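You operate a simulated robot arm through the tools that you are given. There is no shell and no other tool. Be economical: measure what you need, move in short steps, check, and stop when the job is done.

You are at the controls of a simulated robot arm. One attempt, no reset.

JOB
Wax the middle of the press drawer so that it runs smoothly.
Fine: draw it out, use the round brush and the polish; brush back, drawer shut. Set down upright: yellow round brush. Where these are worked on the way, their far stop is far enough and under half their travel is too little: press drawer. A coat counts when it lies all over at full strength: go over it till it gets no stronger.

It is judged by the outcome, as a careful person would: the job done as asked, and still so three seconds after it is handed in. It fails if anything else is knocked over, pushed out of place, dropped, spilled or broken.

ROBOT AND FRAMES
A 7-joint arm with a two-finger parallel gripper, fixed in place. Base frame: the origin is at the foot of the arm, x ahead of it, y to its left, z up; the work surface is at about z = 0. Units: mm, degrees, N and s.
With the tool pointing down near the work surface it reaches from about 260 to 680 mm from the base axis. Its first joint turns from -166.0 to 166.0 degrees. Payload 2.5 kg.
The tool frame sits at the grasp point between the pads (the TCP): z along the fingers, y along the line on which they close. The tips reach 30 mm beyond it. The gripper opens to 94 mm. The fingers are 28 mm wide and 10 mm thick; the gripper's body (50 by 96 mm) begins 55 mm behind the TCP.
Orientation is that of the tool frame in the base frame, as a unit quaternion [w, x, y, z]. With the fingers straight down and closing along the base's y, the tool's x points along the base's -x, its y along +y and its z along -z.

CONTROLS
- The arm moves only by the tool jog_arm. Its argument "deltas" is a list of rows, each a list of 7 numbers: the shift along the tool's x, y, z in mm, then the turn, a rotation vector about the tool's x, y, z in degrees, then the opening in per cent of the stroke, from 0 (shut) to 100 (fully open). In form: [[dx, dy, dz, rx, ry, rz, fingers], ...]. A call has 1 to 20 rows; each row shifts and turns the commanded pose from where the row before left it, along the tool's axes as they then stand. A row lasts 0.2 s, in which the tool goes at most 50 mm and 8.6 degrees; a call with a longer step from one row to the next is refused whole, and so is a gripper value outside its range. Where a pose cannot be reached the arm comes as near as it can. A force on the tool above 40 N (or 10 N above the force at the start of the call, whichever is more), or a blocked arm, ends the call early, and 0.2 s more pass. Each finger travels about 72 mm/s and halts on what it meets, pressing with about 33 N; the grip force reading is that of the motor and also rises with nothing between the fingers. The clock runs only during rows and for 0.2 s after the last one: add rows that do not move to give the fingers time. The reply holds the time, the measured pose of the TCP, the force on the tool along the base axes, the opening and the grip force, in the units named above and with some noise, with the torque about the TCP (base axes, N m) and any sound that the robot's microphone picked up.
- Cameras (640 x 400 px; columns grow to the right, rows downward): "scene" is fixed at [50.1, 651.1, 831.7]; the picture's right is [-0.81, -0.58, 0.00], its down [-0.46, 0.64, -0.61] and it looks along [0.36, -0.50, -0.79] (base axes); focal length 345 px, centre (320, 200). "wrist" rides on the gripper at [76, 14, -103] in the tool frame; the picture's right is [-0.18, 0.98, 0.00], its down [-0.75, -0.14, -0.64] and it looks along [-0.63, -0.12, 0.77] (tool axes); focal length 243 px, centre (320, 200).
- snapshot(camera): a new picture of that camera. The clock stands still meanwhile.
- measure_at(camera, pixels): for up to 12 pixels [column, row] of the newest picture of that camera ("zoom" is the newest enlarged one), the place [x, y, z] in the base frame of the surface seen there, good to about 3 mm. The clock stands still meanwhile.
- zoom(camera, box): a new picture of the part [left, top, right, bottom] of that camera's present view, enlarged. The clock stands still meanwhile.
- job_done(): hands the job in; it is judged then, once.

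Go step by step. Measure first, check grasps and placings, and put right what went wrong. The budget is 80 turns and 54 pictures, counting those below and the enlarged ones. Unless the task says otherwise, let go and move clear before handing in, and close with one line.

The tools are called after ">>>" as name(argument=value, ...) on one line, values as JSON. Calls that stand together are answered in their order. jog_arm: Moves the arm, as the interface text tells. Its arguments: {"type":"object","properties":{"deltas":{"type":"array"}},"required":["deltas"]} The other tools are called the same way: snapshot (camera) takes a picture; measure_at (camera, pixels) gives the place of the surface under pixels of a picture; zoom (camera, box) takes an enlarged picture of a part of a camera's view; job_done () hands the job in.

At the start:

```text
t: 0.0
eef_pos: [282.6, 231.6, 445.1]
tool_rot: [0.0, 0.001, 1.0, 0.0]
wrist_force: [-0.6, 0.3, 0.1]
ft_torque: [0.0, 0.01, -0.02]
finger_gap: 94.1
grasp_force: 0.0
```

scene: 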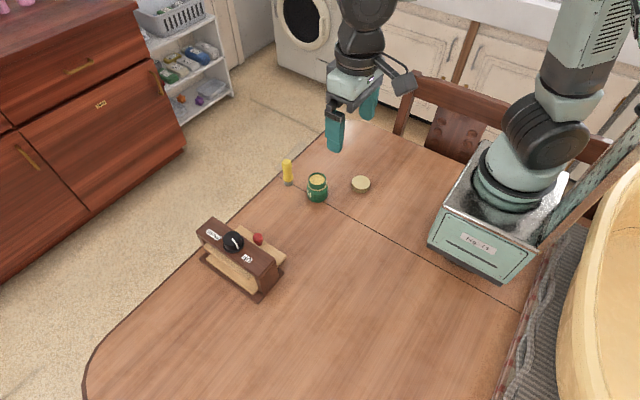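
wrist: 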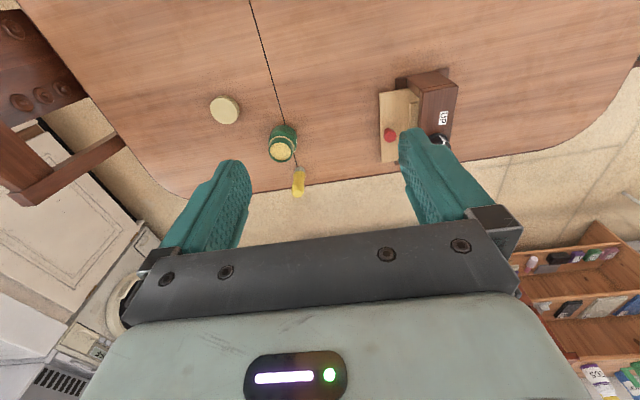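

The scene shows a small press with a black knob near (235,242), a yellow brush near (288,172), a green polish jar at (317,187) and its lid at (361,184). I'll zoom in on them.

>>> zoom(camera="scene", box=[180, 200, 308, 310])

>>> zoom(camera="scene", box=[265, 140, 385, 215])

>>> zoom(camera="wrist", box=[200, 60, 480, 210])

>>> measure_at(camera="scene", pixels=[[288, 163], [288, 180], [317, 180], [317, 198], [361, 184], [235, 242], [258, 239], [215, 226], [265, 262], [232, 268], [270, 252], [258, 292]])

```text
3.64 times, centred on (244, 255) of scene
```

zoom: 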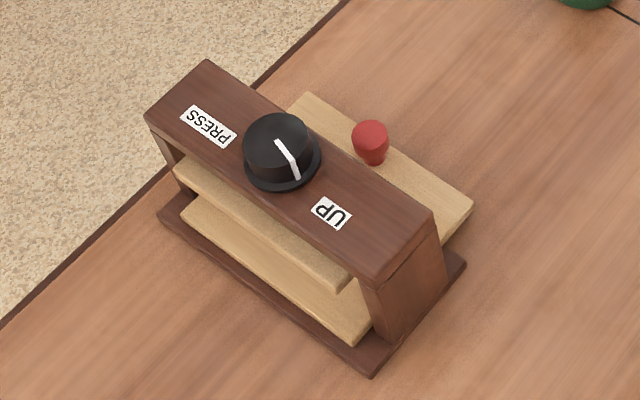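

```text
5.33 times, centred on (325, 178) of scene
```

zoom: 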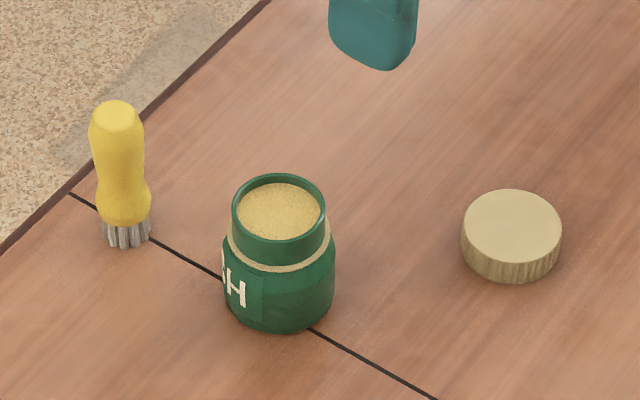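

```text
2.29 times, centred on (340, 135) of wrist
```

zoom: 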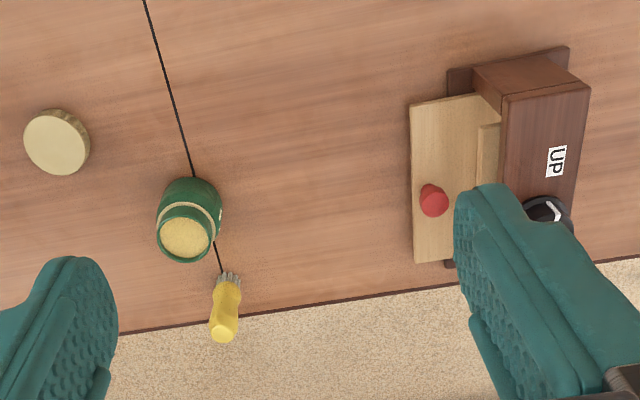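

```text
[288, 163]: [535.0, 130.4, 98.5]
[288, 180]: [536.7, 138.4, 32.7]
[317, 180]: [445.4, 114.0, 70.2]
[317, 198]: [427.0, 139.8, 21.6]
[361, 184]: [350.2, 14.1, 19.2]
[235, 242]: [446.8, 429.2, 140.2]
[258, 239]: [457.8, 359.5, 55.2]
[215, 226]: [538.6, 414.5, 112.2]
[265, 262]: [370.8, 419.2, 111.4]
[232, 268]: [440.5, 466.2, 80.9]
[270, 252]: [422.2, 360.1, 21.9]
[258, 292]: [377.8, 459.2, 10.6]
```

The knob's line points toward UP, and the boards run between the uprights. I'll measure the details of the press, brush and jar.

>>> measure_at(camera="scene", pixels=[[253.5, 228], [255, 232], [242, 222], [272, 242], [240, 280], [222, 262], [250, 276], [264, 244], [247, 249], [218, 250], [249, 287], [267, 256]])

>>> measure_at(camera="zoom", pixels=[[225, 325], [185, 238], [160, 238], [210, 238], [435, 200], [435, 215], [420, 110], [420, 255], [480, 100], [488, 140], [230, 280], [455, 180]])

>>> zoom(camera="scene", box=[265, 140, 385, 215])

>>> measure_at(camera="zoom", pixels=[[117, 112], [120, 135], [120, 165], [120, 200], [125, 235], [280, 178], [236, 210], [322, 210], [280, 210], [280, 250], [91, 130], [145, 200]])

```text
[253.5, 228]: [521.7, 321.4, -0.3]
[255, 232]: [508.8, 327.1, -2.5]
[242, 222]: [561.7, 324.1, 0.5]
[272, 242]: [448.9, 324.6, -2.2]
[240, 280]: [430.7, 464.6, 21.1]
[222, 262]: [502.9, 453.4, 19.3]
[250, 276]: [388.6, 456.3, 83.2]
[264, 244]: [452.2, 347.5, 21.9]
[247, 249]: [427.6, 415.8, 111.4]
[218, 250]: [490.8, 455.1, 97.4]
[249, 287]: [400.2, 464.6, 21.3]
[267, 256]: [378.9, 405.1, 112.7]
```

```text
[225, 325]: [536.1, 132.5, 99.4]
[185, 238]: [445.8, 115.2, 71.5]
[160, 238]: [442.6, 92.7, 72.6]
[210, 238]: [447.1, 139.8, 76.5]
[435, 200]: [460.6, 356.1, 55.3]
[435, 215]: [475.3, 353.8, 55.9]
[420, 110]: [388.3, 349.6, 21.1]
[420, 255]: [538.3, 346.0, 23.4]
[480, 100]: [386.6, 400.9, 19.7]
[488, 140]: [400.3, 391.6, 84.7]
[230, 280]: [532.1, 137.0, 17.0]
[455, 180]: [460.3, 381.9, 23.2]
```

```text
5.33 times, centred on (325, 178) of scene
```

zoom: 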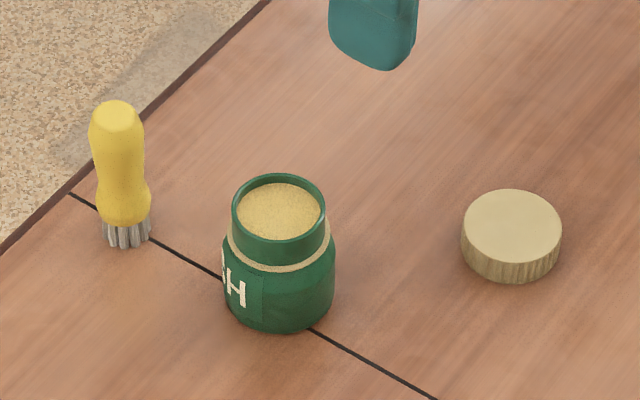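

```text
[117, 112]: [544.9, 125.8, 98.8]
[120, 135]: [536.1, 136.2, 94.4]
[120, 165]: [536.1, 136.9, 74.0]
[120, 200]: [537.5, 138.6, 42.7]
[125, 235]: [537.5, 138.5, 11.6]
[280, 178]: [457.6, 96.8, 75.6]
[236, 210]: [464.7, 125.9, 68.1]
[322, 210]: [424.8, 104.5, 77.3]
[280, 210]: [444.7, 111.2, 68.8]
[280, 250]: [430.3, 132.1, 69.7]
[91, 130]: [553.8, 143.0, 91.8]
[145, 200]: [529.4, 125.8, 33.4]
```

Measurements: the drawer top is at z≈22 with the red pull at (460,358), top z≈56. The beam is at z 112 from y≈400, the brush at (537,136) and the jar at (445,114) with its paste at z≈69. I'll move above the red pull and turn so the fingers close along x.

>>> jog_arm(deltas=[[-22.2, 15.6, 30.6, 0, 0, 0, 60], [-22.2, 15.6, 30.6, 0, 0, 0, 60], [-22.2, 15.6, 30.6, 0, 0, 0, 60], [-22.2, 15.6, 30.6, 0, 0, 0, 60], [-22.2, 15.6, 30.6, 0, 0, 0, 60], [-22.2, 15.6, 30.6, 0, 0, 0, 60], [-22.2, 15.6, 30.6, 0, 0, 0, 60], [-22.2, 15.6, 30.6, 0, 0, 0, 60], [0, 0, 0, 0, 0, -8.2, 60], [0, 0, 0, 0, 0, -8.2, 60], [0, 0, 0, 0, 0, -8.2, 60], [0, 0, 0, 0, 0, -8.2, 60], [0, 0, 0, 0, 0, -8.2, 60], [0, 0, 0, 0, 0, -8.2, 60], [0, 0, 0, 0, 0, -8.2, 60], [0, 0, 0, 0, 0, -8.2, 60], [0, 0, 0, 0, 0, -8.2, 60], [0, 0, 0, 0, 0, -8.2, 60], [0, 0, 0, 0, 0, -8, 60]])

>>> snapshot(camera="wrist")

```text
t: 4.0
eef_pos: [459.6, 356.8, 199.5]
tool_rot: [0.001, 0.709, -0.706, 0.0]
wrist_force: [0.8, 0.1, -0.2]
ft_torque: [0.0, -0.05, -0.01]
finger_gap: 56.2
grasp_force: 0.0
```

```text
47 pictures are left
```

wrist: 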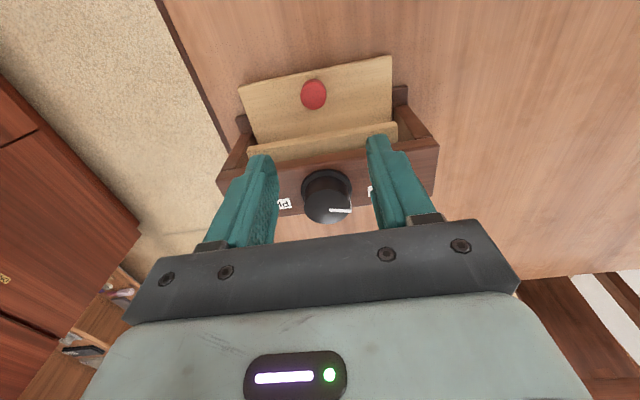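

The red pull shows at (313,95) and the plate's front edge at about (320,140). I'll measure them.

>>> measure_at(camera="wrist", pixels=[[313, 95], [302, 95], [325, 93], [313, 82], [313, 108], [320, 122], [320, 140], [320, 150], [320, 160], [240, 90], [390, 58], [350, 208]])

>>> zoom(camera="wrist", box=[220, 40, 450, 230])

```text
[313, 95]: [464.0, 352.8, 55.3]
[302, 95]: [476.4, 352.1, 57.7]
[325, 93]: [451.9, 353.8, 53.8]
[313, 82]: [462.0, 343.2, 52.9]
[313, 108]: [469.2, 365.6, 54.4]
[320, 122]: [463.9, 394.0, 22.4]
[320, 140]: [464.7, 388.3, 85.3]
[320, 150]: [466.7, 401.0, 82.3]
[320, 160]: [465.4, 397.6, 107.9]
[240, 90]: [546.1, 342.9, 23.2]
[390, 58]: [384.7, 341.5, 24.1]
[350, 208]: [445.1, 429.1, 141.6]
```

```text
2.11 times, centred on (335, 135) of wrist
```

zoom: 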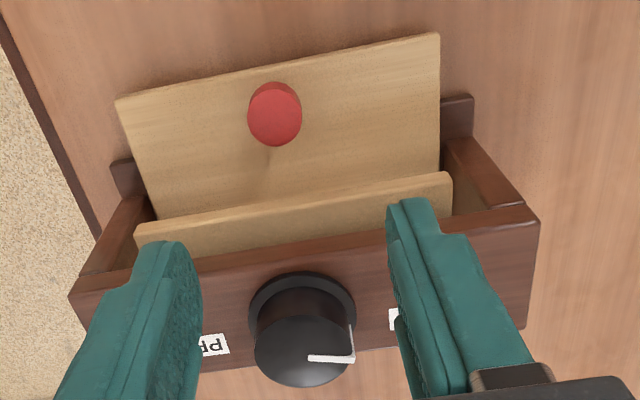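

The pull centres on (464,355) and is about 22 wide. I'll go down to TCP z≈58 and close.

>>> jog_arm(deltas=[[1.8, -4.4, 30, 0, 0, 0, 55], [0, 0, 30, 0, 0, 0, 55], [0, 0, 30, 0, 0, 0, 55], [0, 0, 30, 0, 0, 0, 55], [0, 0, 21.5, 0, 0, 0, 55], [0, 0, 0, 0, 0, 0, 15], [0, 0, 0, 0, 0, 0, 15], [0, 0, 0, 0, 0, 0, 15], [0, 0, 0, 0, 0, 0, 15]])

>>> snapshot(camera="wrist")

```text
t: 6.0
eef_pos: [464.1, 354.4, 57.1]
tool_rot: [-0.001, 0.707, -0.707, 0.0]
wrist_force: [7.0, -3.4, -0.1]
ft_torque: [0.55, 0.29, -0.27]
finger_gap: 25.2
grasp_force: 32.6
```

```text
45 pictures are left
```

wrist: 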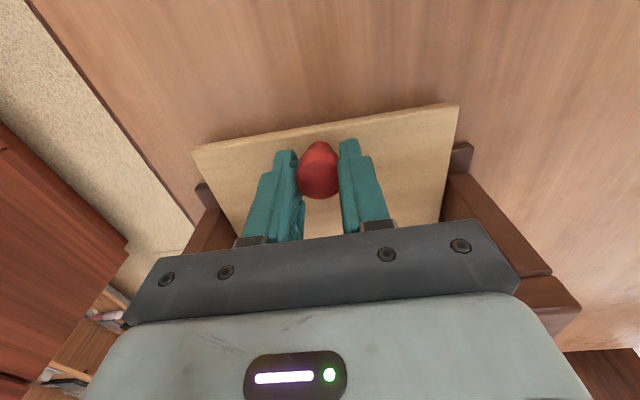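

The pull is held (gap 25). I'll draw it toward -y.

>>> jog_arm(deltas=[[5, 0, 0, 0, 0, 0, 15], [8, 0, 0, 0, 0, 0, 15], [8, 0, 0, 0, 0, 0, 15], [8, 0, 0, 0, 0, 0, 15], [8, 0, 0, 0, 0, 0, 15], [8, 0, 0, 0, 0, 0, 15]])

>>> snapshot(camera="scene")

```text
t: 7.4
eef_pos: [463.8, 308.3, 57.4]
tool_rot: [0.0, 0.708, -0.707, 0.0]
wrist_force: [-3.9, 1.7, 0.7]
ft_torque: [0.24, -0.4, 0.21]
finger_gap: 25.6
grasp_force: 32.9
```

```text
44 pictures are left
```

scene: 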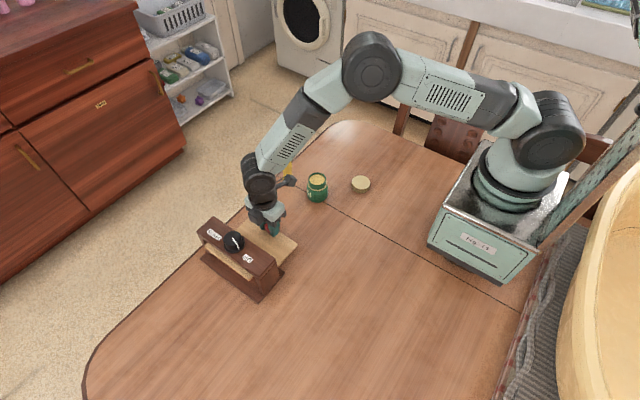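

It slides freely and the frame stays put. I'll keep pulling to the stop.

>>> jog_arm(deltas=[[6, 0, 0, 0, 0, 0, 15], [6, 0, 0, 0, 0, 0, 15], [6, 0, 0, 0, 0, 0, 15], [6, 0, 0, 0, 0, 0, 15], [6, 0, 0, 0, 0, 0, 15], [6, 0, 0, 0, 0, 0, 15]])

>>> zoom(camera="scene", box=[180, 180, 320, 310])

```text
t: 8.8
eef_pos: [463.1, 272.8, 59.0]
tool_rot: [0.0, 0.707, -0.707, 0.0]
wrist_force: [0.1, 0.3, -1.2]
ft_torque: [-0.7, -0.46, -0.12]
finger_gap: 25.2
grasp_force: 32.8
```

```text
3.08 times, centred on (250, 245) of scene
```

zoom: 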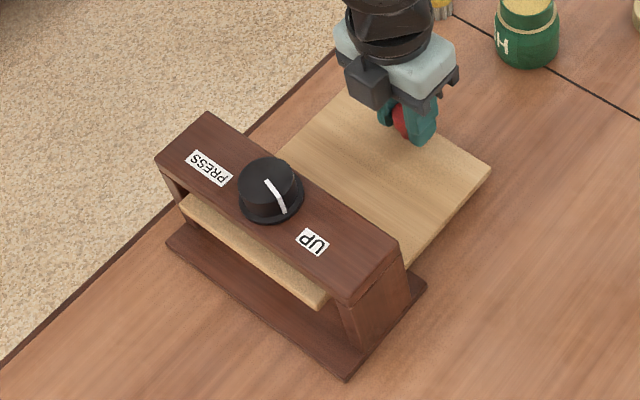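

The drawer is out about 82 mm of a board roughly 120 long, so its middle is well clear of the plate. I'll let go, lift and look.

>>> jog_arm(deltas=[[0, 0, 0, 0, 0, 0, 55], [0, 0, 0, 0, 0, 0, 55], [0, 0, -30, 0, 0, 0, 55], [0, 0, -40, 0, 0, 0, 55], [0, 0, -40, 0, 0, 0, 55], [40, 0, -40, 0, 0, 0, 55], [45, 0, -10, 0, 0, 0, 55]])

>>> zoom(camera="scene", box=[180, 180, 320, 310])

>>> snapshot(camera="wrist")

```text
refused: row 6 steps farther than a row can; nothing moved
```

```text
3.08 times, centred on (250, 245) of scene
```

zoom: 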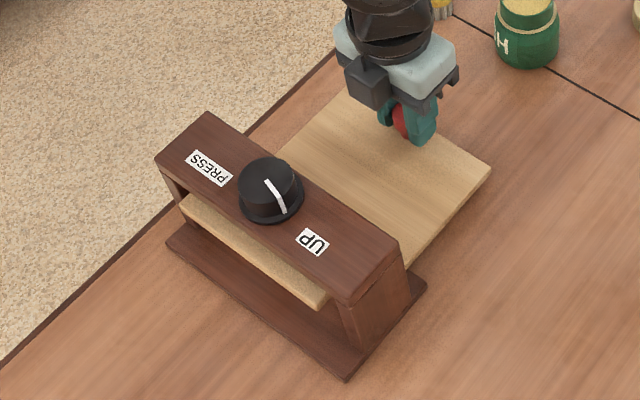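

```text
41 pictures are left
```

wrist: 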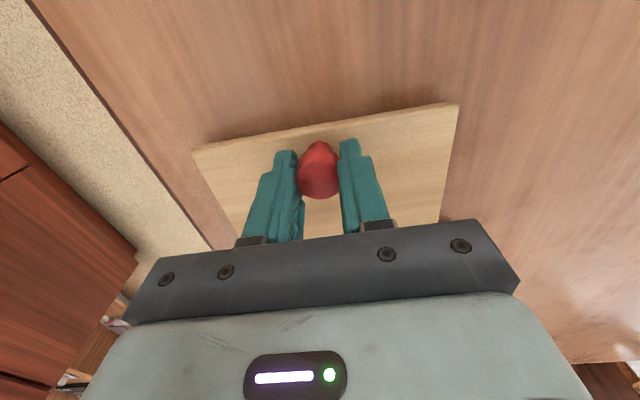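

One row was over the limit, so nothing moved. I'll repeat it with smaller steps.

>>> jog_arm(deltas=[[0, 0, 0, 0, 0, 0, 55], [0, 0, 0, 0, 0, 0, 55], [0, 0, -30, 0, 0, 0, 55], [0, 0, -40, 0, 0, 0, 55], [0, 0, -40, 0, 0, 0, 55], [30, 0, -30, 0, 0, 0, 55], [30, 0, -10, 0, 0, 0, 55]])

>>> zoom(camera="scene", box=[180, 180, 320, 310])

>>> measure_at(camera="zoom", pixels=[[350, 100], [485, 172], [408, 255], [290, 145], [340, 190], [380, 170], [300, 150], [395, 240]])

```text
t: 10.4
eef_pos: [464.4, 214.4, 208.8]
tool_rot: [0.0, -0.707, 0.707, 0.001]
wrist_force: [0.0, -0.3, -0.1]
ft_torque: [-0.04, 0.03, -0.01]
finger_gap: 51.7
grasp_force: 0.1
```

```text
3.08 times, centred on (250, 245) of scene
```

zoom: 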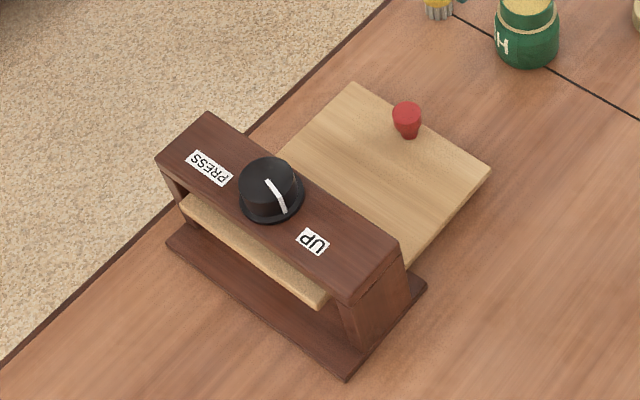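

```text
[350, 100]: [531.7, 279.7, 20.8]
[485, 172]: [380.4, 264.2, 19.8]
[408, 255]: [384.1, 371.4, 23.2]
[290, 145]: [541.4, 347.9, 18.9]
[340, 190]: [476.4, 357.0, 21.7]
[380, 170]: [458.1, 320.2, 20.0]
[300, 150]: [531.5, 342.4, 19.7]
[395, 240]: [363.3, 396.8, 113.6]
```

The drawer is open, spanning y≈261 to 384 with its middle near (462,322), and nothing else has moved. Next I'll go above the brush.

>>> jog_arm(deltas=[[28, -26, 0, 0, 0, 0, 60], [28, -26, 0, 0, 0, 0, 60], [28, -26, 0, 0, 0, 0, 60]])

>>> snapshot(camera="wrist")

>>> zoom(camera="wrist", box=[240, 20, 440, 145])

```text
t: 11.2
eef_pos: [543.5, 131.3, 209.1]
tool_rot: [0.0, 0.708, -0.706, 0.001]
wrist_force: [-0.2, -0.3, 0.5]
ft_torque: [-0.03, -0.02, -0.01]
finger_gap: 56.3
grasp_force: 0.0
```

```text
39 pictures are left
```

wrist: 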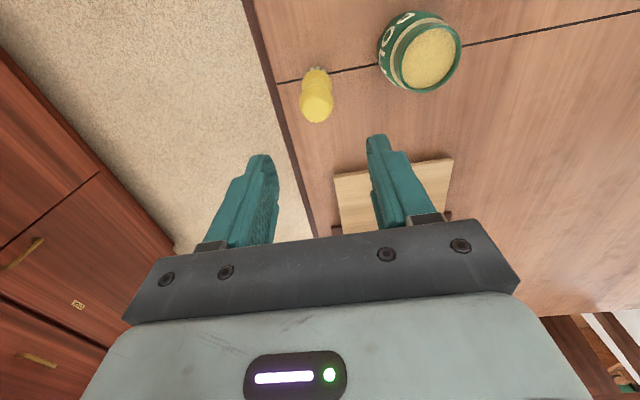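

```text
3.20 times, centred on (340, 82) of wrist
```

zoom: 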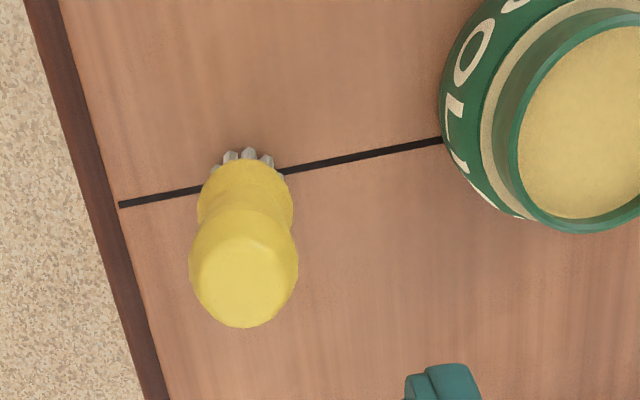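

>>> measure_at(camera="zoom", pixels=[[243, 282], [195, 270], [292, 270], [243, 245], [243, 318], [582, 115], [520, 115], [582, 40], [582, 222], [530, 190], [245, 155], [570, 225]])

```text
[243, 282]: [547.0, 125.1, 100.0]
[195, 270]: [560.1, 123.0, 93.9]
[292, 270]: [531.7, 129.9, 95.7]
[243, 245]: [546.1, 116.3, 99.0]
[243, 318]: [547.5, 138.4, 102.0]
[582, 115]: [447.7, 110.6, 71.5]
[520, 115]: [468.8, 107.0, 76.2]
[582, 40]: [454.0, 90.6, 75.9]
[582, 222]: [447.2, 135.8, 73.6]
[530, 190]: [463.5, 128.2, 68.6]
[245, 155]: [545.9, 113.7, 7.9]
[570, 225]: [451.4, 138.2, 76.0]
```

The brush axis is at (546,127), 28 wide and 100 tall. I'll descend and grip it at TCP z≈68.

>>> jog_arm(deltas=[[4.2, -2.5, 30, 0, 0, 0, 60], [0, 0, 30, 0, 0, 0, 60], [0, 0, 30, 0, 0, 0, 60], [0, 0, 30, 0, 0, 0, 60], [0, 0, 21, 0, 0, 0, 60], [0, 0, 0, 0, 0, 0, 60], [0, 0, 0, 0, 0, 0, 10], [0, 0, 0, 0, 0, 0, 10], [0, 0, 0, 0, 0, 0, 10], [0, 0, 0, 0, 0, 0, 10]])

>>> snapshot(camera="wrist")

```text
t: 13.4
eef_pos: [543.6, 126.9, 65.7]
tool_rot: [0.001, 0.707, -0.707, 0.001]
wrist_force: [0.1, 0.0, 0.4]
ft_torque: [0.02, 0.0, -0.01]
finger_gap: 29.1
grasp_force: 32.7
```

```text
37 pictures are left
```

wrist: 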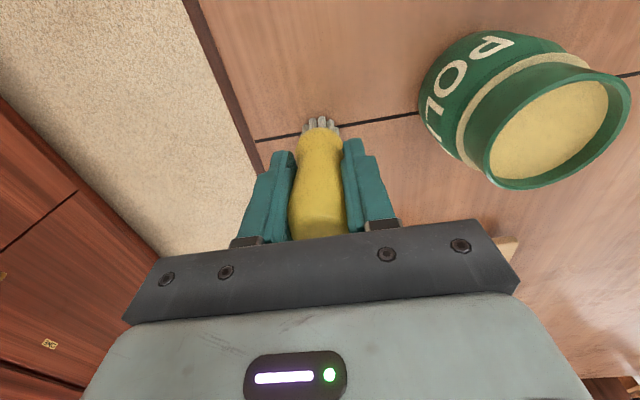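

The brush is held upright (gap 29, TCP z 66). I'll lift it and carry it over the jar.

>>> jog_arm(deltas=[[0, 0, -30, 0, 0, 0, 10], [0, 0, -45, 0, 0, 0, 10], [0, 0, -45, 0, 0, 0, 10], [4, 32, 0, 0, 0, 0, 10], [4, 32, 0, 0, 0, 0, 10], [4.9, 33, 0, 0, 0, 0, 10], [0, 0, 15, 0, 0, 0, 10], [0, 0, 0, 0, 0, 0, 10]])

>>> snapshot(camera="wrist")

>>> zoom(camera="scene", box=[260, 110, 380, 220])

```text
t: 15.2
eef_pos: [447.4, 112.6, 172.9]
tool_rot: [0.0, 0.708, -0.706, 0.0]
wrist_force: [-0.3, -0.1, -1.0]
ft_torque: [-0.01, -0.01, 0.01]
finger_gap: 29.2
grasp_force: 32.9
```

```text
36 pictures are left
```

wrist: 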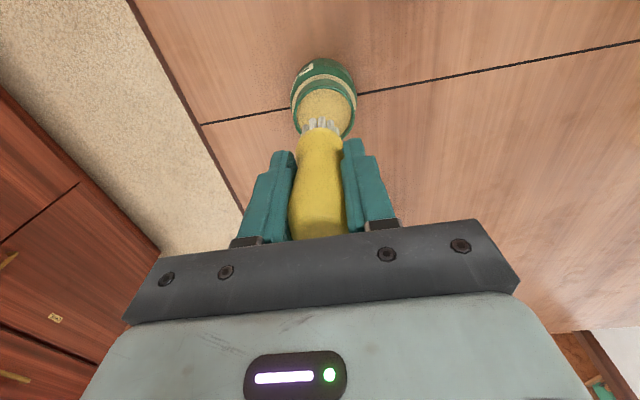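

```text
3.64 times, centred on (320, 165) of scene
```

zoom: 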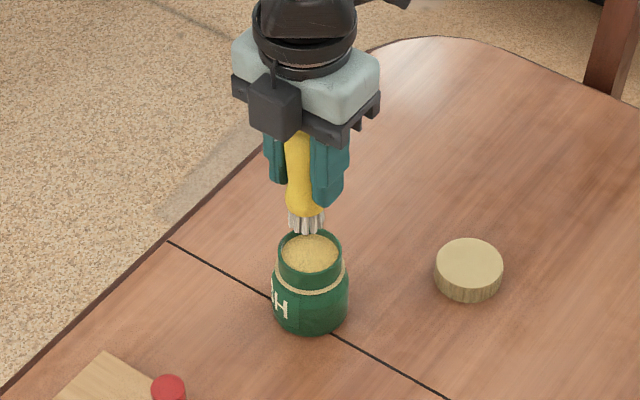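

The brush is centred over the jar with its bristles at z≈107 and the paste at about 70. I'll lower it gently into the paste.

>>> jog_arm(deltas=[[0, -0.5, 15, 0, 0, 0, 10], [0, 0, 12, 0, 0, 0, 10], [0, 0, 4, 0, 0, 0, 10], [0, 0, 3, 0, 0, 0, 10], [0, 0, 0, 0, 0, 0, 10]])

```text
t: 16.4
eef_pos: [448.5, 111.9, 138.3]
tool_rot: [0.0, 0.707, -0.707, 0.0]
wrist_force: [0.3, -0.3, -0.7]
ft_torque: [0.0, 0.0, 0.01]
finger_gap: 29.2
grasp_force: 33.1
```

>>> jog_arm(deltas=[[-1.5, 1.8, 2, 0, 0, 0, 10], [0, 0, 2, 0, 0, 0, 10], [0, 0, 2, 0, 0, 0, 10], [0, 0, 0, 0, 0, 0, 10]])

>>> zoom(camera="scene", box=[280, 140, 360, 215])

```text
t: 17.4
eef_pos: [446.6, 113.7, 134.7]
tool_rot: [-0.002, 0.707, -0.707, 0.001]
wrist_force: [-1.5, -0.2, 26.3]
ft_torque: [0.02, 0.14, -0.01]
finger_gap: 29.1
grasp_force: 33.4
```

```text
5.33 times, centred on (320, 178) of scene
```

zoom: 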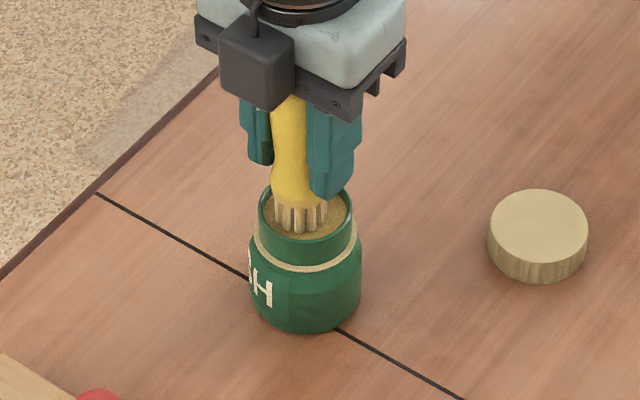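

The bristles touch the paste at 26 N and are taking on its colour. I'll lift and check the bristles.

>>> jog_arm(deltas=[[0, 0, 0, 0, 0, 0, 10], [0, 0, -10, 0, 0, 0, 10], [0, 0, -20, 0, 0, 0, 10], [0, 0, -25, 0, 0, 0, 10], [0, 0, 0, 0, 0, 0, 10]])

>>> zoom(camera="scene", box=[280, 130, 360, 205])

>>> measure_at(camera="zoom", pixels=[[302, 165], [302, 172], [302, 140], [302, 110]])

```text
t: 18.6
eef_pos: [444.3, 114.1, 187.4]
tool_rot: [0.0, 0.707, -0.707, 0.0]
wrist_force: [-0.1, 0.4, -0.4]
ft_torque: [-0.03, 0.01, 0.01]
finger_gap: 29.4
grasp_force: 32.9
```

```text
5.33 times, centred on (320, 168) of scene
```

zoom: 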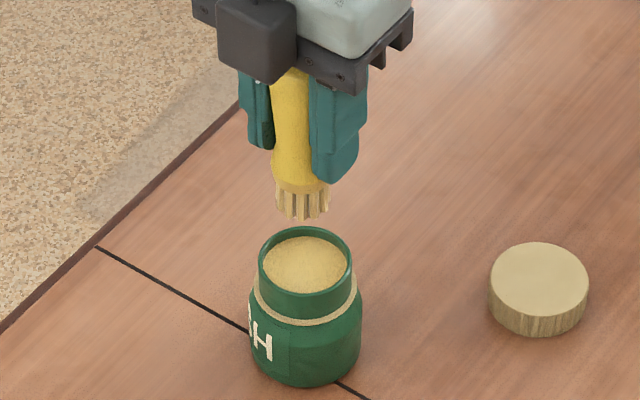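

```text
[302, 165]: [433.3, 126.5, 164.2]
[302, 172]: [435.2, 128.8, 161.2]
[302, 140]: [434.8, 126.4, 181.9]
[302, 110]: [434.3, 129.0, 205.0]
```

The bristles are loaded with polish. I'll carry the brush over the drawer's middle at (462,322) and lower it.

>>> jog_arm(deltas=[[-42, -3.6, 0, 0, 0, 0, 10], [-42, -3.6, 0, 0, 0, 0, 10], [-42, -3.6, 0, 0, 0, 0, 10], [-42, -3.6, 0, 0, 0, 0, 10], [-40, -3.6, 0, 0, 0, 0, 10], [0, 0, 40, 0, 0, 0, 10], [0, 0, 40, 0, 0, 0, 10], [0, 0, 10, 0, 0, 0, 10], [0, 0, 0, 0, 0, 0, 10]])

>>> snapshot(camera="wrist")

>>> zoom(camera="scene", box=[190, 170, 320, 300])

```text
t: 20.6
eef_pos: [464.8, 321.7, 96.5]
tool_rot: [0.0, 0.707, -0.707, 0.0]
wrist_force: [0.4, -0.7, 0.0]
ft_torque: [-0.02, -0.01, 0.0]
finger_gap: 29.4
grasp_force: 33.5
```

```text
32 pictures are left
```

wrist: 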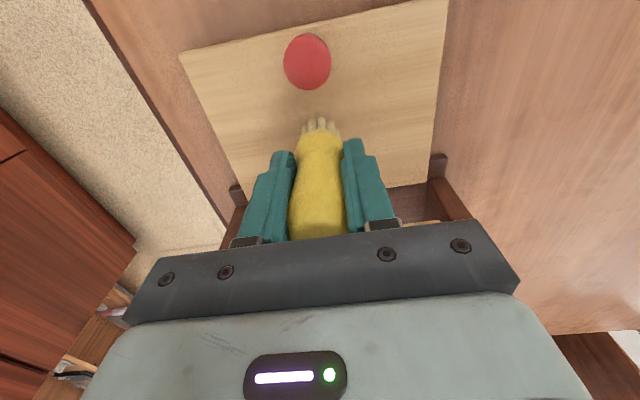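

```text
3.08 times, centred on (255, 235) of scene
```

zoom: 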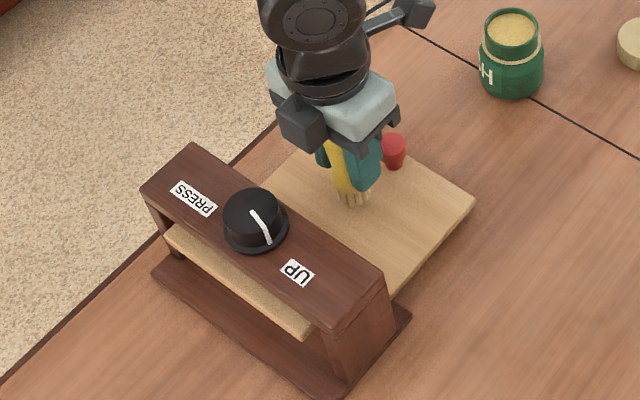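

The bristles are about 8 mm above the board. I'll lower until I read contact.

>>> jog_arm(deltas=[[0, 2, 3, 0, 0, 0, 10], [0, 0, 2, 0, 0, 0, 10], [0, 0, 2, 0, 0, 0, 10], [0, 0, 0, 0, 0, 0, 10]])

```text
t: 21.6
eef_pos: [462.3, 322.1, 90.1]
tool_rot: [-0.001, 0.707, -0.707, 0.0]
wrist_force: [0.6, 0.0, -0.4]
ft_torque: [0.01, -0.02, 0.0]
finger_gap: 29.0
grasp_force: 33.5
```

>>> jog_arm(deltas=[[0, 0, 2, 0, 0, 0, 10], [0, 0, 1.5, 0, 0, 0, 10], [0, 0, 0, 0, 0, 0, 10]])

```text
t: 22.4
eef_pos: [462.2, 322.0, 87.3]
tool_rot: [0.0, 0.707, -0.707, 0.001]
wrist_force: [0.5, 0.7, -1.3]
ft_torque: [-0.01, 0.0, -0.01]
finger_gap: 29.0
grasp_force: 33.0
```

>>> jog_arm(deltas=[[0, 0, 1.5, 0, 0, 0, 10], [0, 0, 0, 0, 0, 0, 10]])

```text
t: 23.0
eef_pos: [463.3, 322.1, 85.8]
tool_rot: [0.0, -0.707, 0.707, 0.001]
wrist_force: [0.2, 0.0, -0.2]
ft_torque: [0.02, 0.02, 0.0]
finger_gap: 29.0
grasp_force: 32.8
```

>>> jog_arm(deltas=[[0, 0, 1.5, 0, 0, 0, 10], [0, 0, 1, 0, 0, 0, 10], [0, 0, 0, 0, 0, 0, 10]])

>>> zoom(camera="scene", box=[230, 190, 310, 265])

```text
t: 23.8
eef_pos: [462.3, 323.2, 84.5]
tool_rot: [-0.002, 0.707, -0.707, -0.001]
wrist_force: [-4.6, 0.7, 18.6]
ft_torque: [0.17, 0.24, 0.04]
finger_gap: 29.1
grasp_force: 33.2
```

```text
5.33 times, centred on (270, 228) of scene
```

zoom: 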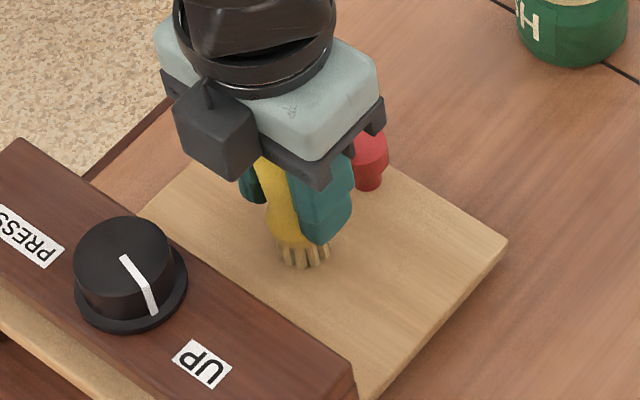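

Contact at 18.6 N. I'll stroke along x, across the slide direction so the drawer isn't pushed, and look at the mark.

>>> jog_arm(deltas=[[0, -4, -0.5, 0, 0, 0, 10], [0, -5, 0, 0, 0, 0, 10], [0, -5, 0, 0, 0, 0, 10], [0, -5, 0, 0, 0, 0, 10], [0, 5, 0, 0, 0, 0, 10], [0, 5, 0, 0, 0, 0, 10], [0, 5, 0, 0, 0, 0, 10], [0, 5, 0, 0, 0, 0, 10], [0, 5, 0, 0, 0, 0, 10], [0, 5, 0, 0, 0, 0, 10], [0, 5, 0, 0, 0, 0, 10], [0, 5, 0, 0, 0, 0, 10]])

>>> zoom(camera="scene", box=[230, 190, 310, 265])

```text
t: 26.4
eef_pos: [439.9, 323.4, 84.4]
tool_rot: [0.0, 0.707, -0.707, 0.0]
wrist_force: [4.4, -0.7, 9.5]
ft_torque: [0.02, -0.25, 0.0]
finger_gap: 29.2
grasp_force: 33.3
```

```text
5.33 times, centred on (270, 228) of scene
```

zoom: 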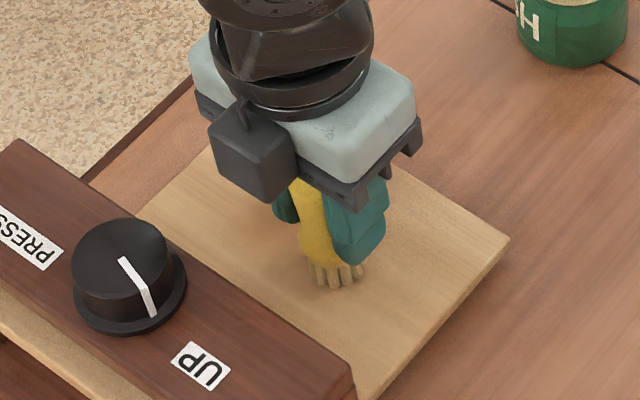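

The force is steady at about 10 N. I'll lift and move aside to see the mark.

>>> jog_arm(deltas=[[0, 0, -20, 0, 0, 0, 10], [30, 0, -30, 0, 0, 0, 10], [40, 20, 0, 0, 0, 0, 10], [40, 20, 0, 0, 0, 0, 10], [0, 0, 0, 0, 0, 0, 10]])

>>> zoom(camera="scene", box=[230, 190, 310, 265])

>>> snapshot(camera="wrist")

```text
t: 27.6
eef_pos: [397.8, 212.3, 138.6]
tool_rot: [0.0, -0.707, 0.708, 0.0]
wrist_force: [0.1, 0.7, -1.0]
ft_torque: [-0.01, 0.01, 0.03]
finger_gap: 29.0
grasp_force: 33.0
```

```text
5.33 times, centred on (270, 228) of scene
```

zoom: 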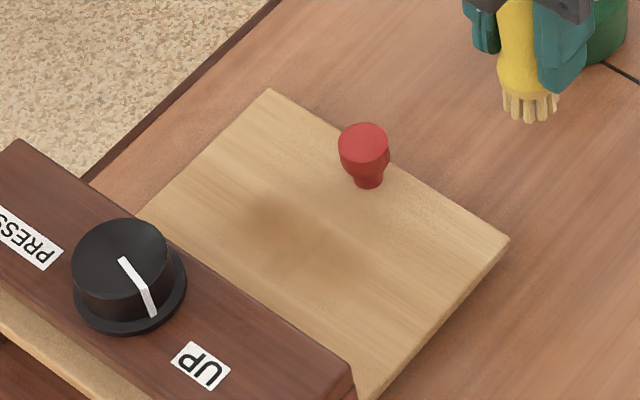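

```text
27 pictures are left
```

wrist: 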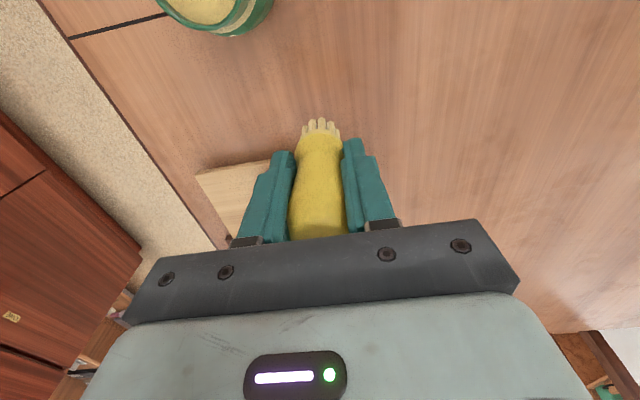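

A brown wax band shows at about (245,215)-(370,280) in the zoom. I'll measure its extent and the board's.

>>> measure_at(camera="zoom", pixels=[[248, 215], [365, 280], [300, 245], [250, 240], [345, 290], [320, 225], [268, 96], [500, 240], [365, 385], [160, 200], [355, 190], [275, 265]])

```text
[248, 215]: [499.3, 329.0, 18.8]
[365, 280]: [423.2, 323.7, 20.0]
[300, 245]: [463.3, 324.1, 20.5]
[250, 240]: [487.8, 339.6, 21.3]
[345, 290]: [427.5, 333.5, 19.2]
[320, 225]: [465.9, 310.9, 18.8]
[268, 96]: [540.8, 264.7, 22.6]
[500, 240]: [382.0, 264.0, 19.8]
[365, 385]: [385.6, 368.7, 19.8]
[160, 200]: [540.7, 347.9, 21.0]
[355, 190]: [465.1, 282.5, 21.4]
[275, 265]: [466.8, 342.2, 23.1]
```

The mark covers about x 423–499, y 310–337, and the brush lays a band roughly 25 wide. I'll go back and cover a larger middle area in x strokes, lifting slightly between rows.

>>> jog_arm(deltas=[[-45, -14, 0, 0, 0, 0, 10], [-47, -13, 0, 0, 0, 0, 10], [0, 0, 30, 0, 0, 0, 10], [0, 0, 16, 0, 0, 0, 10], [0, 0, 3, 0, 0, 0, 10], [0, 0, 0, 0, 0, 0, 10]])

```text
t: 29.0
eef_pos: [428.0, 304.6, 86.1]
tool_rot: [0.0, 0.708, -0.707, 0.0]
wrist_force: [0.5, -0.1, 0.0]
ft_torque: [0.03, 0.01, 0.0]
finger_gap: 29.1
grasp_force: 33.1
```

>>> jog_arm(deltas=[[0, 0, 2, 0, 0, 0, 10], [0, 0, 0.5, 0, 0, 0, 10], [0, -7, 0, 0, 0, 0, 10], [0, -7, 0, 0, 0, 0, 10], [0, -7, 0, 0, 0, 0, 10], [0, -7, 0, 0, 0, 0, 10], [0, -7, 0, 0, 0, 0, 10], [0, -7, 0, 0, 0, 0, 10], [0, -7, 0, 0, 0, 0, 10], [0, -7, 0, 0, 0, 0, 10], [0, -7, 0, 0, 0, 0, 10], [0, -7, 0, 0, 0, 0, 10]])

```text
t: 31.6
eef_pos: [497.4, 305.3, 83.4]
tool_rot: [0.0, 0.707, -0.707, 0.001]
wrist_force: [-5.9, -0.1, 14.8]
ft_torque: [0.22, 0.32, 0.06]
finger_gap: 29.1
grasp_force: 32.7
```

The row at y≈305 is done at about 15 N. Next row is at y≈314.

>>> jog_arm(deltas=[[0, 0, -4, 0, 0, 0, 10], [-9, 0, 0, 0, 0, 0, 10], [0, 0, 3.8, 0, 0, 0, 10], [0, 7, 0, 0, 0, 0, 10], [0, 7, 0, 0, 0, 0, 10], [0, 7, 0, 0, 0, 0, 10], [0, 7, 0, 0, 0, 0, 10], [0, 7, 0, 0, 0, 0, 10], [0, 7, 0, 0, 0, 0, 10], [0, 7, 0, 0, 0, 0, 10], [0, 7, 0, 0, 0, 0, 10], [0, 7, 0, 0, 0, 0, 10], [0, 7, 0, 0, 0, 0, 10]])

>>> jog_arm(deltas=[[0, 0, -4, 0, 0, 0, 10], [-9, 0, 0, 0, 0, 0, 10], [0, 0, 4, 0, 0, 0, 10], [0, -7, 0, 0, 0, 0, 10], [0, -7, 0, 0, 0, 0, 10], [0, -7, 0, 0, 0, 0, 10], [0, -7, 0, 0, 0, 0, 10], [0, -7, 0, 0, 0, 0, 10], [0, -7, 0, 0, 0, 0, 10], [0, -7, 0, 0, 0, 0, 10], [0, -7, 0, 0, 0, 0, 10], [0, -7, 0, 0, 0, 0, 10], [0, -7, 0, 0, 0, 0, 10]])

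>>> jog_arm(deltas=[[0, 0, -4, 0, 0, 0, 10], [-9, 0, 0, 0, 0, 0, 10], [0, 0, 4, 0, 0, 0, 10], [0, 7, 0, 0, 0, 0, 10], [0, 7, 0, 0, 0, 0, 10], [0, 7, 0, 0, 0, 0, 10], [0, 7, 0, 0, 0, 0, 10], [0, 7, 0, 0, 0, 0, 10], [0, 7, 0, 0, 0, 0, 10], [0, 7, 0, 0, 0, 0, 10], [0, 7, 0, 0, 0, 0, 10], [0, 7, 0, 0, 0, 0, 10], [0, 7, 0, 0, 0, 0, 10]])

```text
t: 34.4
eef_pos: [428.8, 313.8, 82.1]
tool_rot: [0.001, -0.707, 0.708, -0.001]
wrist_force: [5.8, -1.1, 17.2]
ft_torque: [0.2, -0.37, -0.08]
finger_gap: 29.0
grasp_force: 32.8
```

```text
t: 37.2
eef_pos: [497.6, 320.1, 81.5]
tool_rot: [-0.001, -0.707, 0.707, 0.001]
wrist_force: [-8.5, -0.8, 22.6]
ft_torque: [0.28, 0.48, 0.08]
finger_gap: 29.0
grasp_force: 32.9
```

```text
t: 40.0
eef_pos: [430.3, 331.6, 82.2]
tool_rot: [-0.001, 0.707, -0.707, 0.0]
wrist_force: [8.1, -0.5, 23.5]
ft_torque: [0.11, -0.5, -0.04]
finger_gap: 29.0
grasp_force: 33.5
```

The force is creeping up to 23 N, so I'll ease it slightly, do the row at y≈340, then lift away and inspect.

>>> jog_arm(deltas=[[0, 0, -5, 0, 0, 0, 10], [-9, 0, 0, 0, 0, 0, 10], [0, 0, 4, 0, 0, 0, 10], [0, -7, 0, 0, 0, 0, 10], [0, -7, 0, 0, 0, 0, 10], [0, -7, 0, 0, 0, 0, 10], [0, -7, 0, 0, 0, 0, 10], [0, -7, 0, 0, 0, 0, 10], [0, -7, 0, 0, 0, 0, 10], [0, -7, 0, 0, 0, 0, 10], [0, -7, 0, 0, 0, 0, 10], [0, -7, 0, 0, 0, 0, 10], [0, -7, 0, 0, 0, 0, 10]])

>>> jog_arm(deltas=[[0, 0, -30, 0, 0, 0, 10], [0, 0, -40, 0, 0, 0, 10], [45, 0, 0, 0, 0, 0, 10], [45, 0, 0, 0, 0, 0, 10], [45, 10, 0, 0, 0, 0, 10], [45, 20, 0, 0, 0, 0, 10], [40, 20, 0, 0, 0, 0, 10], [0, 0, 0, 0, 0, 0, 10]])

>>> zoom(camera="scene", box=[230, 190, 310, 265])

>>> zoom(camera="scene", box=[270, 120, 370, 210])

```text
t: 42.8
eef_pos: [500.1, 339.3, 84.5]
tool_rot: [0.0, 0.707, -0.707, -0.001]
wrist_force: [-2.8, 0.6, 9.0]
ft_torque: [-0.07, 0.17, -0.01]
finger_gap: 29.2
grasp_force: 32.8
```

```text
t: 44.6
eef_pos: [444.5, 119.2, 153.8]
tool_rot: [-0.001, 0.707, -0.707, 0.0]
wrist_force: [-0.4, -0.2, -0.9]
ft_torque: [0.01, 0.0, -0.01]
finger_gap: 29.2
grasp_force: 33.3
```

```text
5.33 times, centred on (270, 228) of scene
```

zoom: 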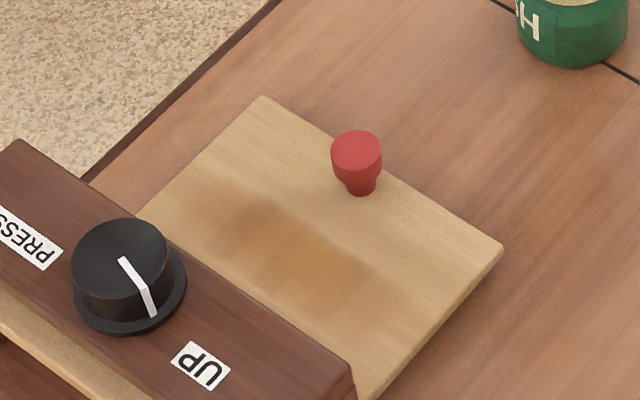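

```text
4.44 times, centred on (320, 165) of scene
```

zoom: 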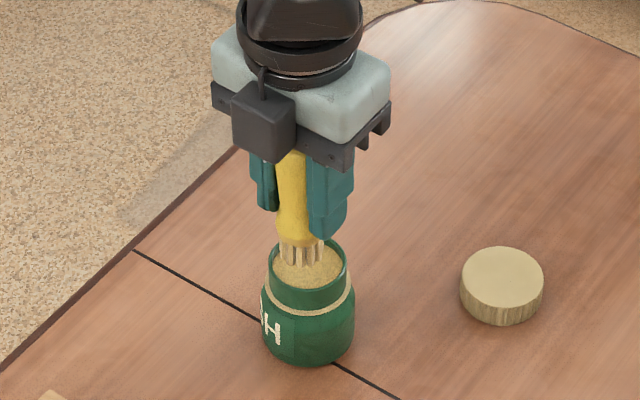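

The brush is already over the jar with its bristles just above the rim. The coat is darkest in the centre and fades at the edges, and the drawer shifted a few mm inward. I'll measure the board and patch, and reload the brush.

>>> jog_arm(deltas=[[5, -1, 0, 0, 0, 0, 10], [0, 0, 10, 0, 0, 0, 10], [0, 0, 5, 0, 0, 0, 10], [0, 0, 2, 0, 0, 0, 10], [0, 0, 0, 0, 0, 0, 10]])

>>> zoom(camera="scene", box=[230, 190, 310, 265])

>>> measure_at(camera="zoom", pixels=[[258, 105], [495, 247], [190, 190], [230, 180], [310, 215], [400, 300], [390, 270], [380, 330], [300, 285], [190, 230], [260, 210], [340, 290]])

```text
t: 45.8
eef_pos: [449.2, 114.8, 136.1]
tool_rot: [0.0, 0.707, -0.707, 0.001]
wrist_force: [0.5, 0.8, -1.7]
ft_torque: [-0.03, 0.0, 0.01]
finger_gap: 29.2
grasp_force: 33.3
```

```text
5.33 times, centred on (270, 228) of scene
```

zoom: 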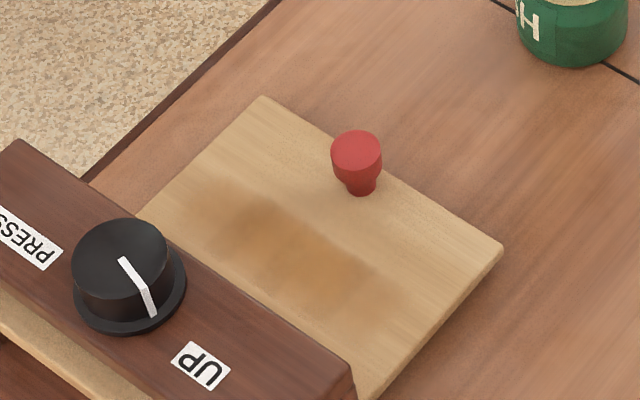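

```text
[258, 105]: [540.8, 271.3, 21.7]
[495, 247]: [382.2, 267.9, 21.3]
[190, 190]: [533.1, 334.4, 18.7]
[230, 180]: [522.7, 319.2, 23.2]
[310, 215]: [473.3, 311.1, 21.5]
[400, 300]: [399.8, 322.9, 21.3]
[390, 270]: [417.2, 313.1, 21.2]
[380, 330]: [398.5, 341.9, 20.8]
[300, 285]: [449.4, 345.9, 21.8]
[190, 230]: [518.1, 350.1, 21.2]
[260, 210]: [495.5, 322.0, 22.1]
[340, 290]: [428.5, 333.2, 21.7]
```

The drawer front is now at y≈267, so its middle is near y 329. The coat shows at about x 400–528, y 311–350 and is fainter at the ends, so strokes must run longer. First I'll finish the reload.

>>> jog_arm(deltas=[[0, 2, 2, 0, 0, 0, 10], [0, 0, 2, 0, 0, 0, 10], [0, 0, 0, 0, 0, 0, 10]])

```text
t: 46.6
eef_pos: [446.2, 115.2, 132.1]
tool_rot: [0.0, -0.707, 0.707, 0.0]
wrist_force: [-3.3, -1.6, 11.5]
ft_torque: [-0.13, 0.19, 0.01]
finger_gap: 28.8
grasp_force: 33.1
```

It is in contact at 11 N and loaded. I'll lift and go to the start of the next strokes at (412,320).

>>> jog_arm(deltas=[[0, 0, 0, 0, 0, 0, 10], [0, 0, -25, 0, 0, 0, 10], [0, 0, -25, 0, 0, 0, 10], [-41, 7, 0, 0, 0, 0, 10], [-41, 7, 0, 0, 0, 0, 10], [-41, 7, 0, 0, 0, 0, 10], [-41, 7, 0, 0, 0, 0, 10], [-41, 6, 0, 0, 0, 0, 10], [0, 0, 40, 0, 0, 0, 10], [0, 0, 40, 0, 0, 0, 10], [0, 0, 14, 0, 0, 0, 10], [0, 0, 0, 0, 0, 0, 10]])

```text
t: 49.2
eef_pos: [412.5, 318.5, 87.0]
tool_rot: [0.0, 0.708, -0.707, 0.0]
wrist_force: [0.5, 0.2, -0.2]
ft_torque: [0.02, 0.01, -0.01]
finger_gap: 29.2
grasp_force: 32.8
```

>>> jog_arm(deltas=[[0, 0, 3, 0, 0, 0, 10], [0, 0, 1.5, 0, 0, 0, 10], [0, -7, 0, 0, 0, 0, 10], [0, -7, 0, 0, 0, 0, 10], [0, -7, 0, 0, 0, 0, 10], [0, -7, 0, 0, 0, 0, 10], [0, -7, 0, 0, 0, 0, 10], [0, -7, 0, 0, 0, 0, 10], [0, -7, 0, 0, 0, 0, 10], [0, -7, 0, 0, 0, 0, 10], [0, -7, 0, 0, 0, 0, 10], [0, -7, 0, 0, 0, 0, 10], [0, -7, 0, 0, 0, 0, 10], [0, -7, 0, 0, 0, 0, 10], [0, -7, 0, 0, 0, 0, 10], [0, -7, 0, 0, 0, 0, 10], [0, -7, 0, 0, 0, 0, 10]])

```text
t: 52.8
eef_pos: [516.9, 320.0, 83.7]
tool_rot: [0.0, 0.708, -0.707, -0.001]
wrist_force: [-1.5, 1.5, 3.5]
ft_torque: [0.0, 0.04, 0.01]
finger_gap: 29.3
grasp_force: 33.1
```

Only 3.5 N there, so I'll go 1 mm deeper on the return stroke and then do the next rows.

>>> jog_arm(deltas=[[0, 0, 1, 0, 0, 0, 10], [0, 7, 0, 0, 0, 0, 10], [0, 7, 0, 0, 0, 0, 10], [0, 7, 0, 0, 0, 0, 10], [0, 7, 0, 0, 0, 0, 10], [0, 7, 0, 0, 0, 0, 10], [0, 7, 0, 0, 0, 0, 10], [0, 7, 0, 0, 0, 0, 10], [0, 7, 0, 0, 0, 0, 10], [0, 7, 0, 0, 0, 0, 10], [0, 7, 0, 0, 0, 0, 10], [0, 7, 0, 0, 0, 0, 10], [0, 7, 0, 0, 0, 0, 10], [0, 7, 0, 0, 0, 0, 10], [0, 7, 0, 0, 0, 0, 10], [0, 7, 0, 0, 0, 0, 10]])

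>>> jog_arm(deltas=[[0, 0, -4, 0, 0, 0, 10], [-9, 0, 0, 0, 0, 0, 10], [0, 0, 4, 0, 0, 0, 10], [0, -7, 0, 0, 0, 0, 10], [0, -7, 0, 0, 0, 0, 10], [0, -7, 0, 0, 0, 0, 10], [0, -7, 0, 0, 0, 0, 10], [0, -7, 0, 0, 0, 0, 10], [0, -7, 0, 0, 0, 0, 10], [0, -7, 0, 0, 0, 0, 10], [0, -7, 0, 0, 0, 0, 10], [0, -7, 0, 0, 0, 0, 10], [0, -7, 0, 0, 0, 0, 10], [0, -7, 0, 0, 0, 0, 10], [0, -7, 0, 0, 0, 0, 10], [0, -7, 0, 0, 0, 0, 10], [0, -7, 0, 0, 0, 0, 10], [0, -7, 0, 0, 0, 0, 10]])

>>> jog_arm(deltas=[[0, 0, -4, 0, 0, 0, 10], [-9, 0, 0, 0, 0, 0, 10], [0, 0, 4, 0, 0, 0, 10], [0, 7, 0, 0, 0, 0, 10], [0, 7, 0, 0, 0, 0, 10], [0, 7, 0, 0, 0, 0, 10], [0, 7, 0, 0, 0, 0, 10], [0, 7, 0, 0, 0, 0, 10], [0, 7, 0, 0, 0, 0, 10], [0, 7, 0, 0, 0, 0, 10], [0, 7, 0, 0, 0, 0, 10], [0, 7, 0, 0, 0, 0, 10], [0, 7, 0, 0, 0, 0, 10], [0, 7, 0, 0, 0, 0, 10], [0, 7, 0, 0, 0, 0, 10], [0, 7, 0, 0, 0, 0, 10], [0, 7, 0, 0, 0, 0, 10], [0, 7, 0, 0, 0, 0, 10]])

```text
t: 56.2
eef_pos: [411.7, 319.6, 83.7]
tool_rot: [0.0, -0.707, 0.707, 0.001]
wrist_force: [5.1, 0.3, 14.7]
ft_torque: [-0.03, -0.36, 0.01]
finger_gap: 29.1
grasp_force: 33.3
```

```text
t: 60.0
eef_pos: [518.4, 329.7, 81.9]
tool_rot: [0.0, -0.707, 0.707, 0.0]
wrist_force: [-8.2, -0.2, 22.5]
ft_torque: [0.17, 0.37, 0.04]
finger_gap: 29.0
grasp_force: 32.9
```

```text
t: 63.8
eef_pos: [411.6, 337.3, 82.6]
tool_rot: [0.001, 0.707, -0.707, 0.0]
wrist_force: [4.8, 0.1, 13.5]
ft_torque: [0.01, -0.33, 0.03]
finger_gap: 28.9
grasp_force: 33.1
```

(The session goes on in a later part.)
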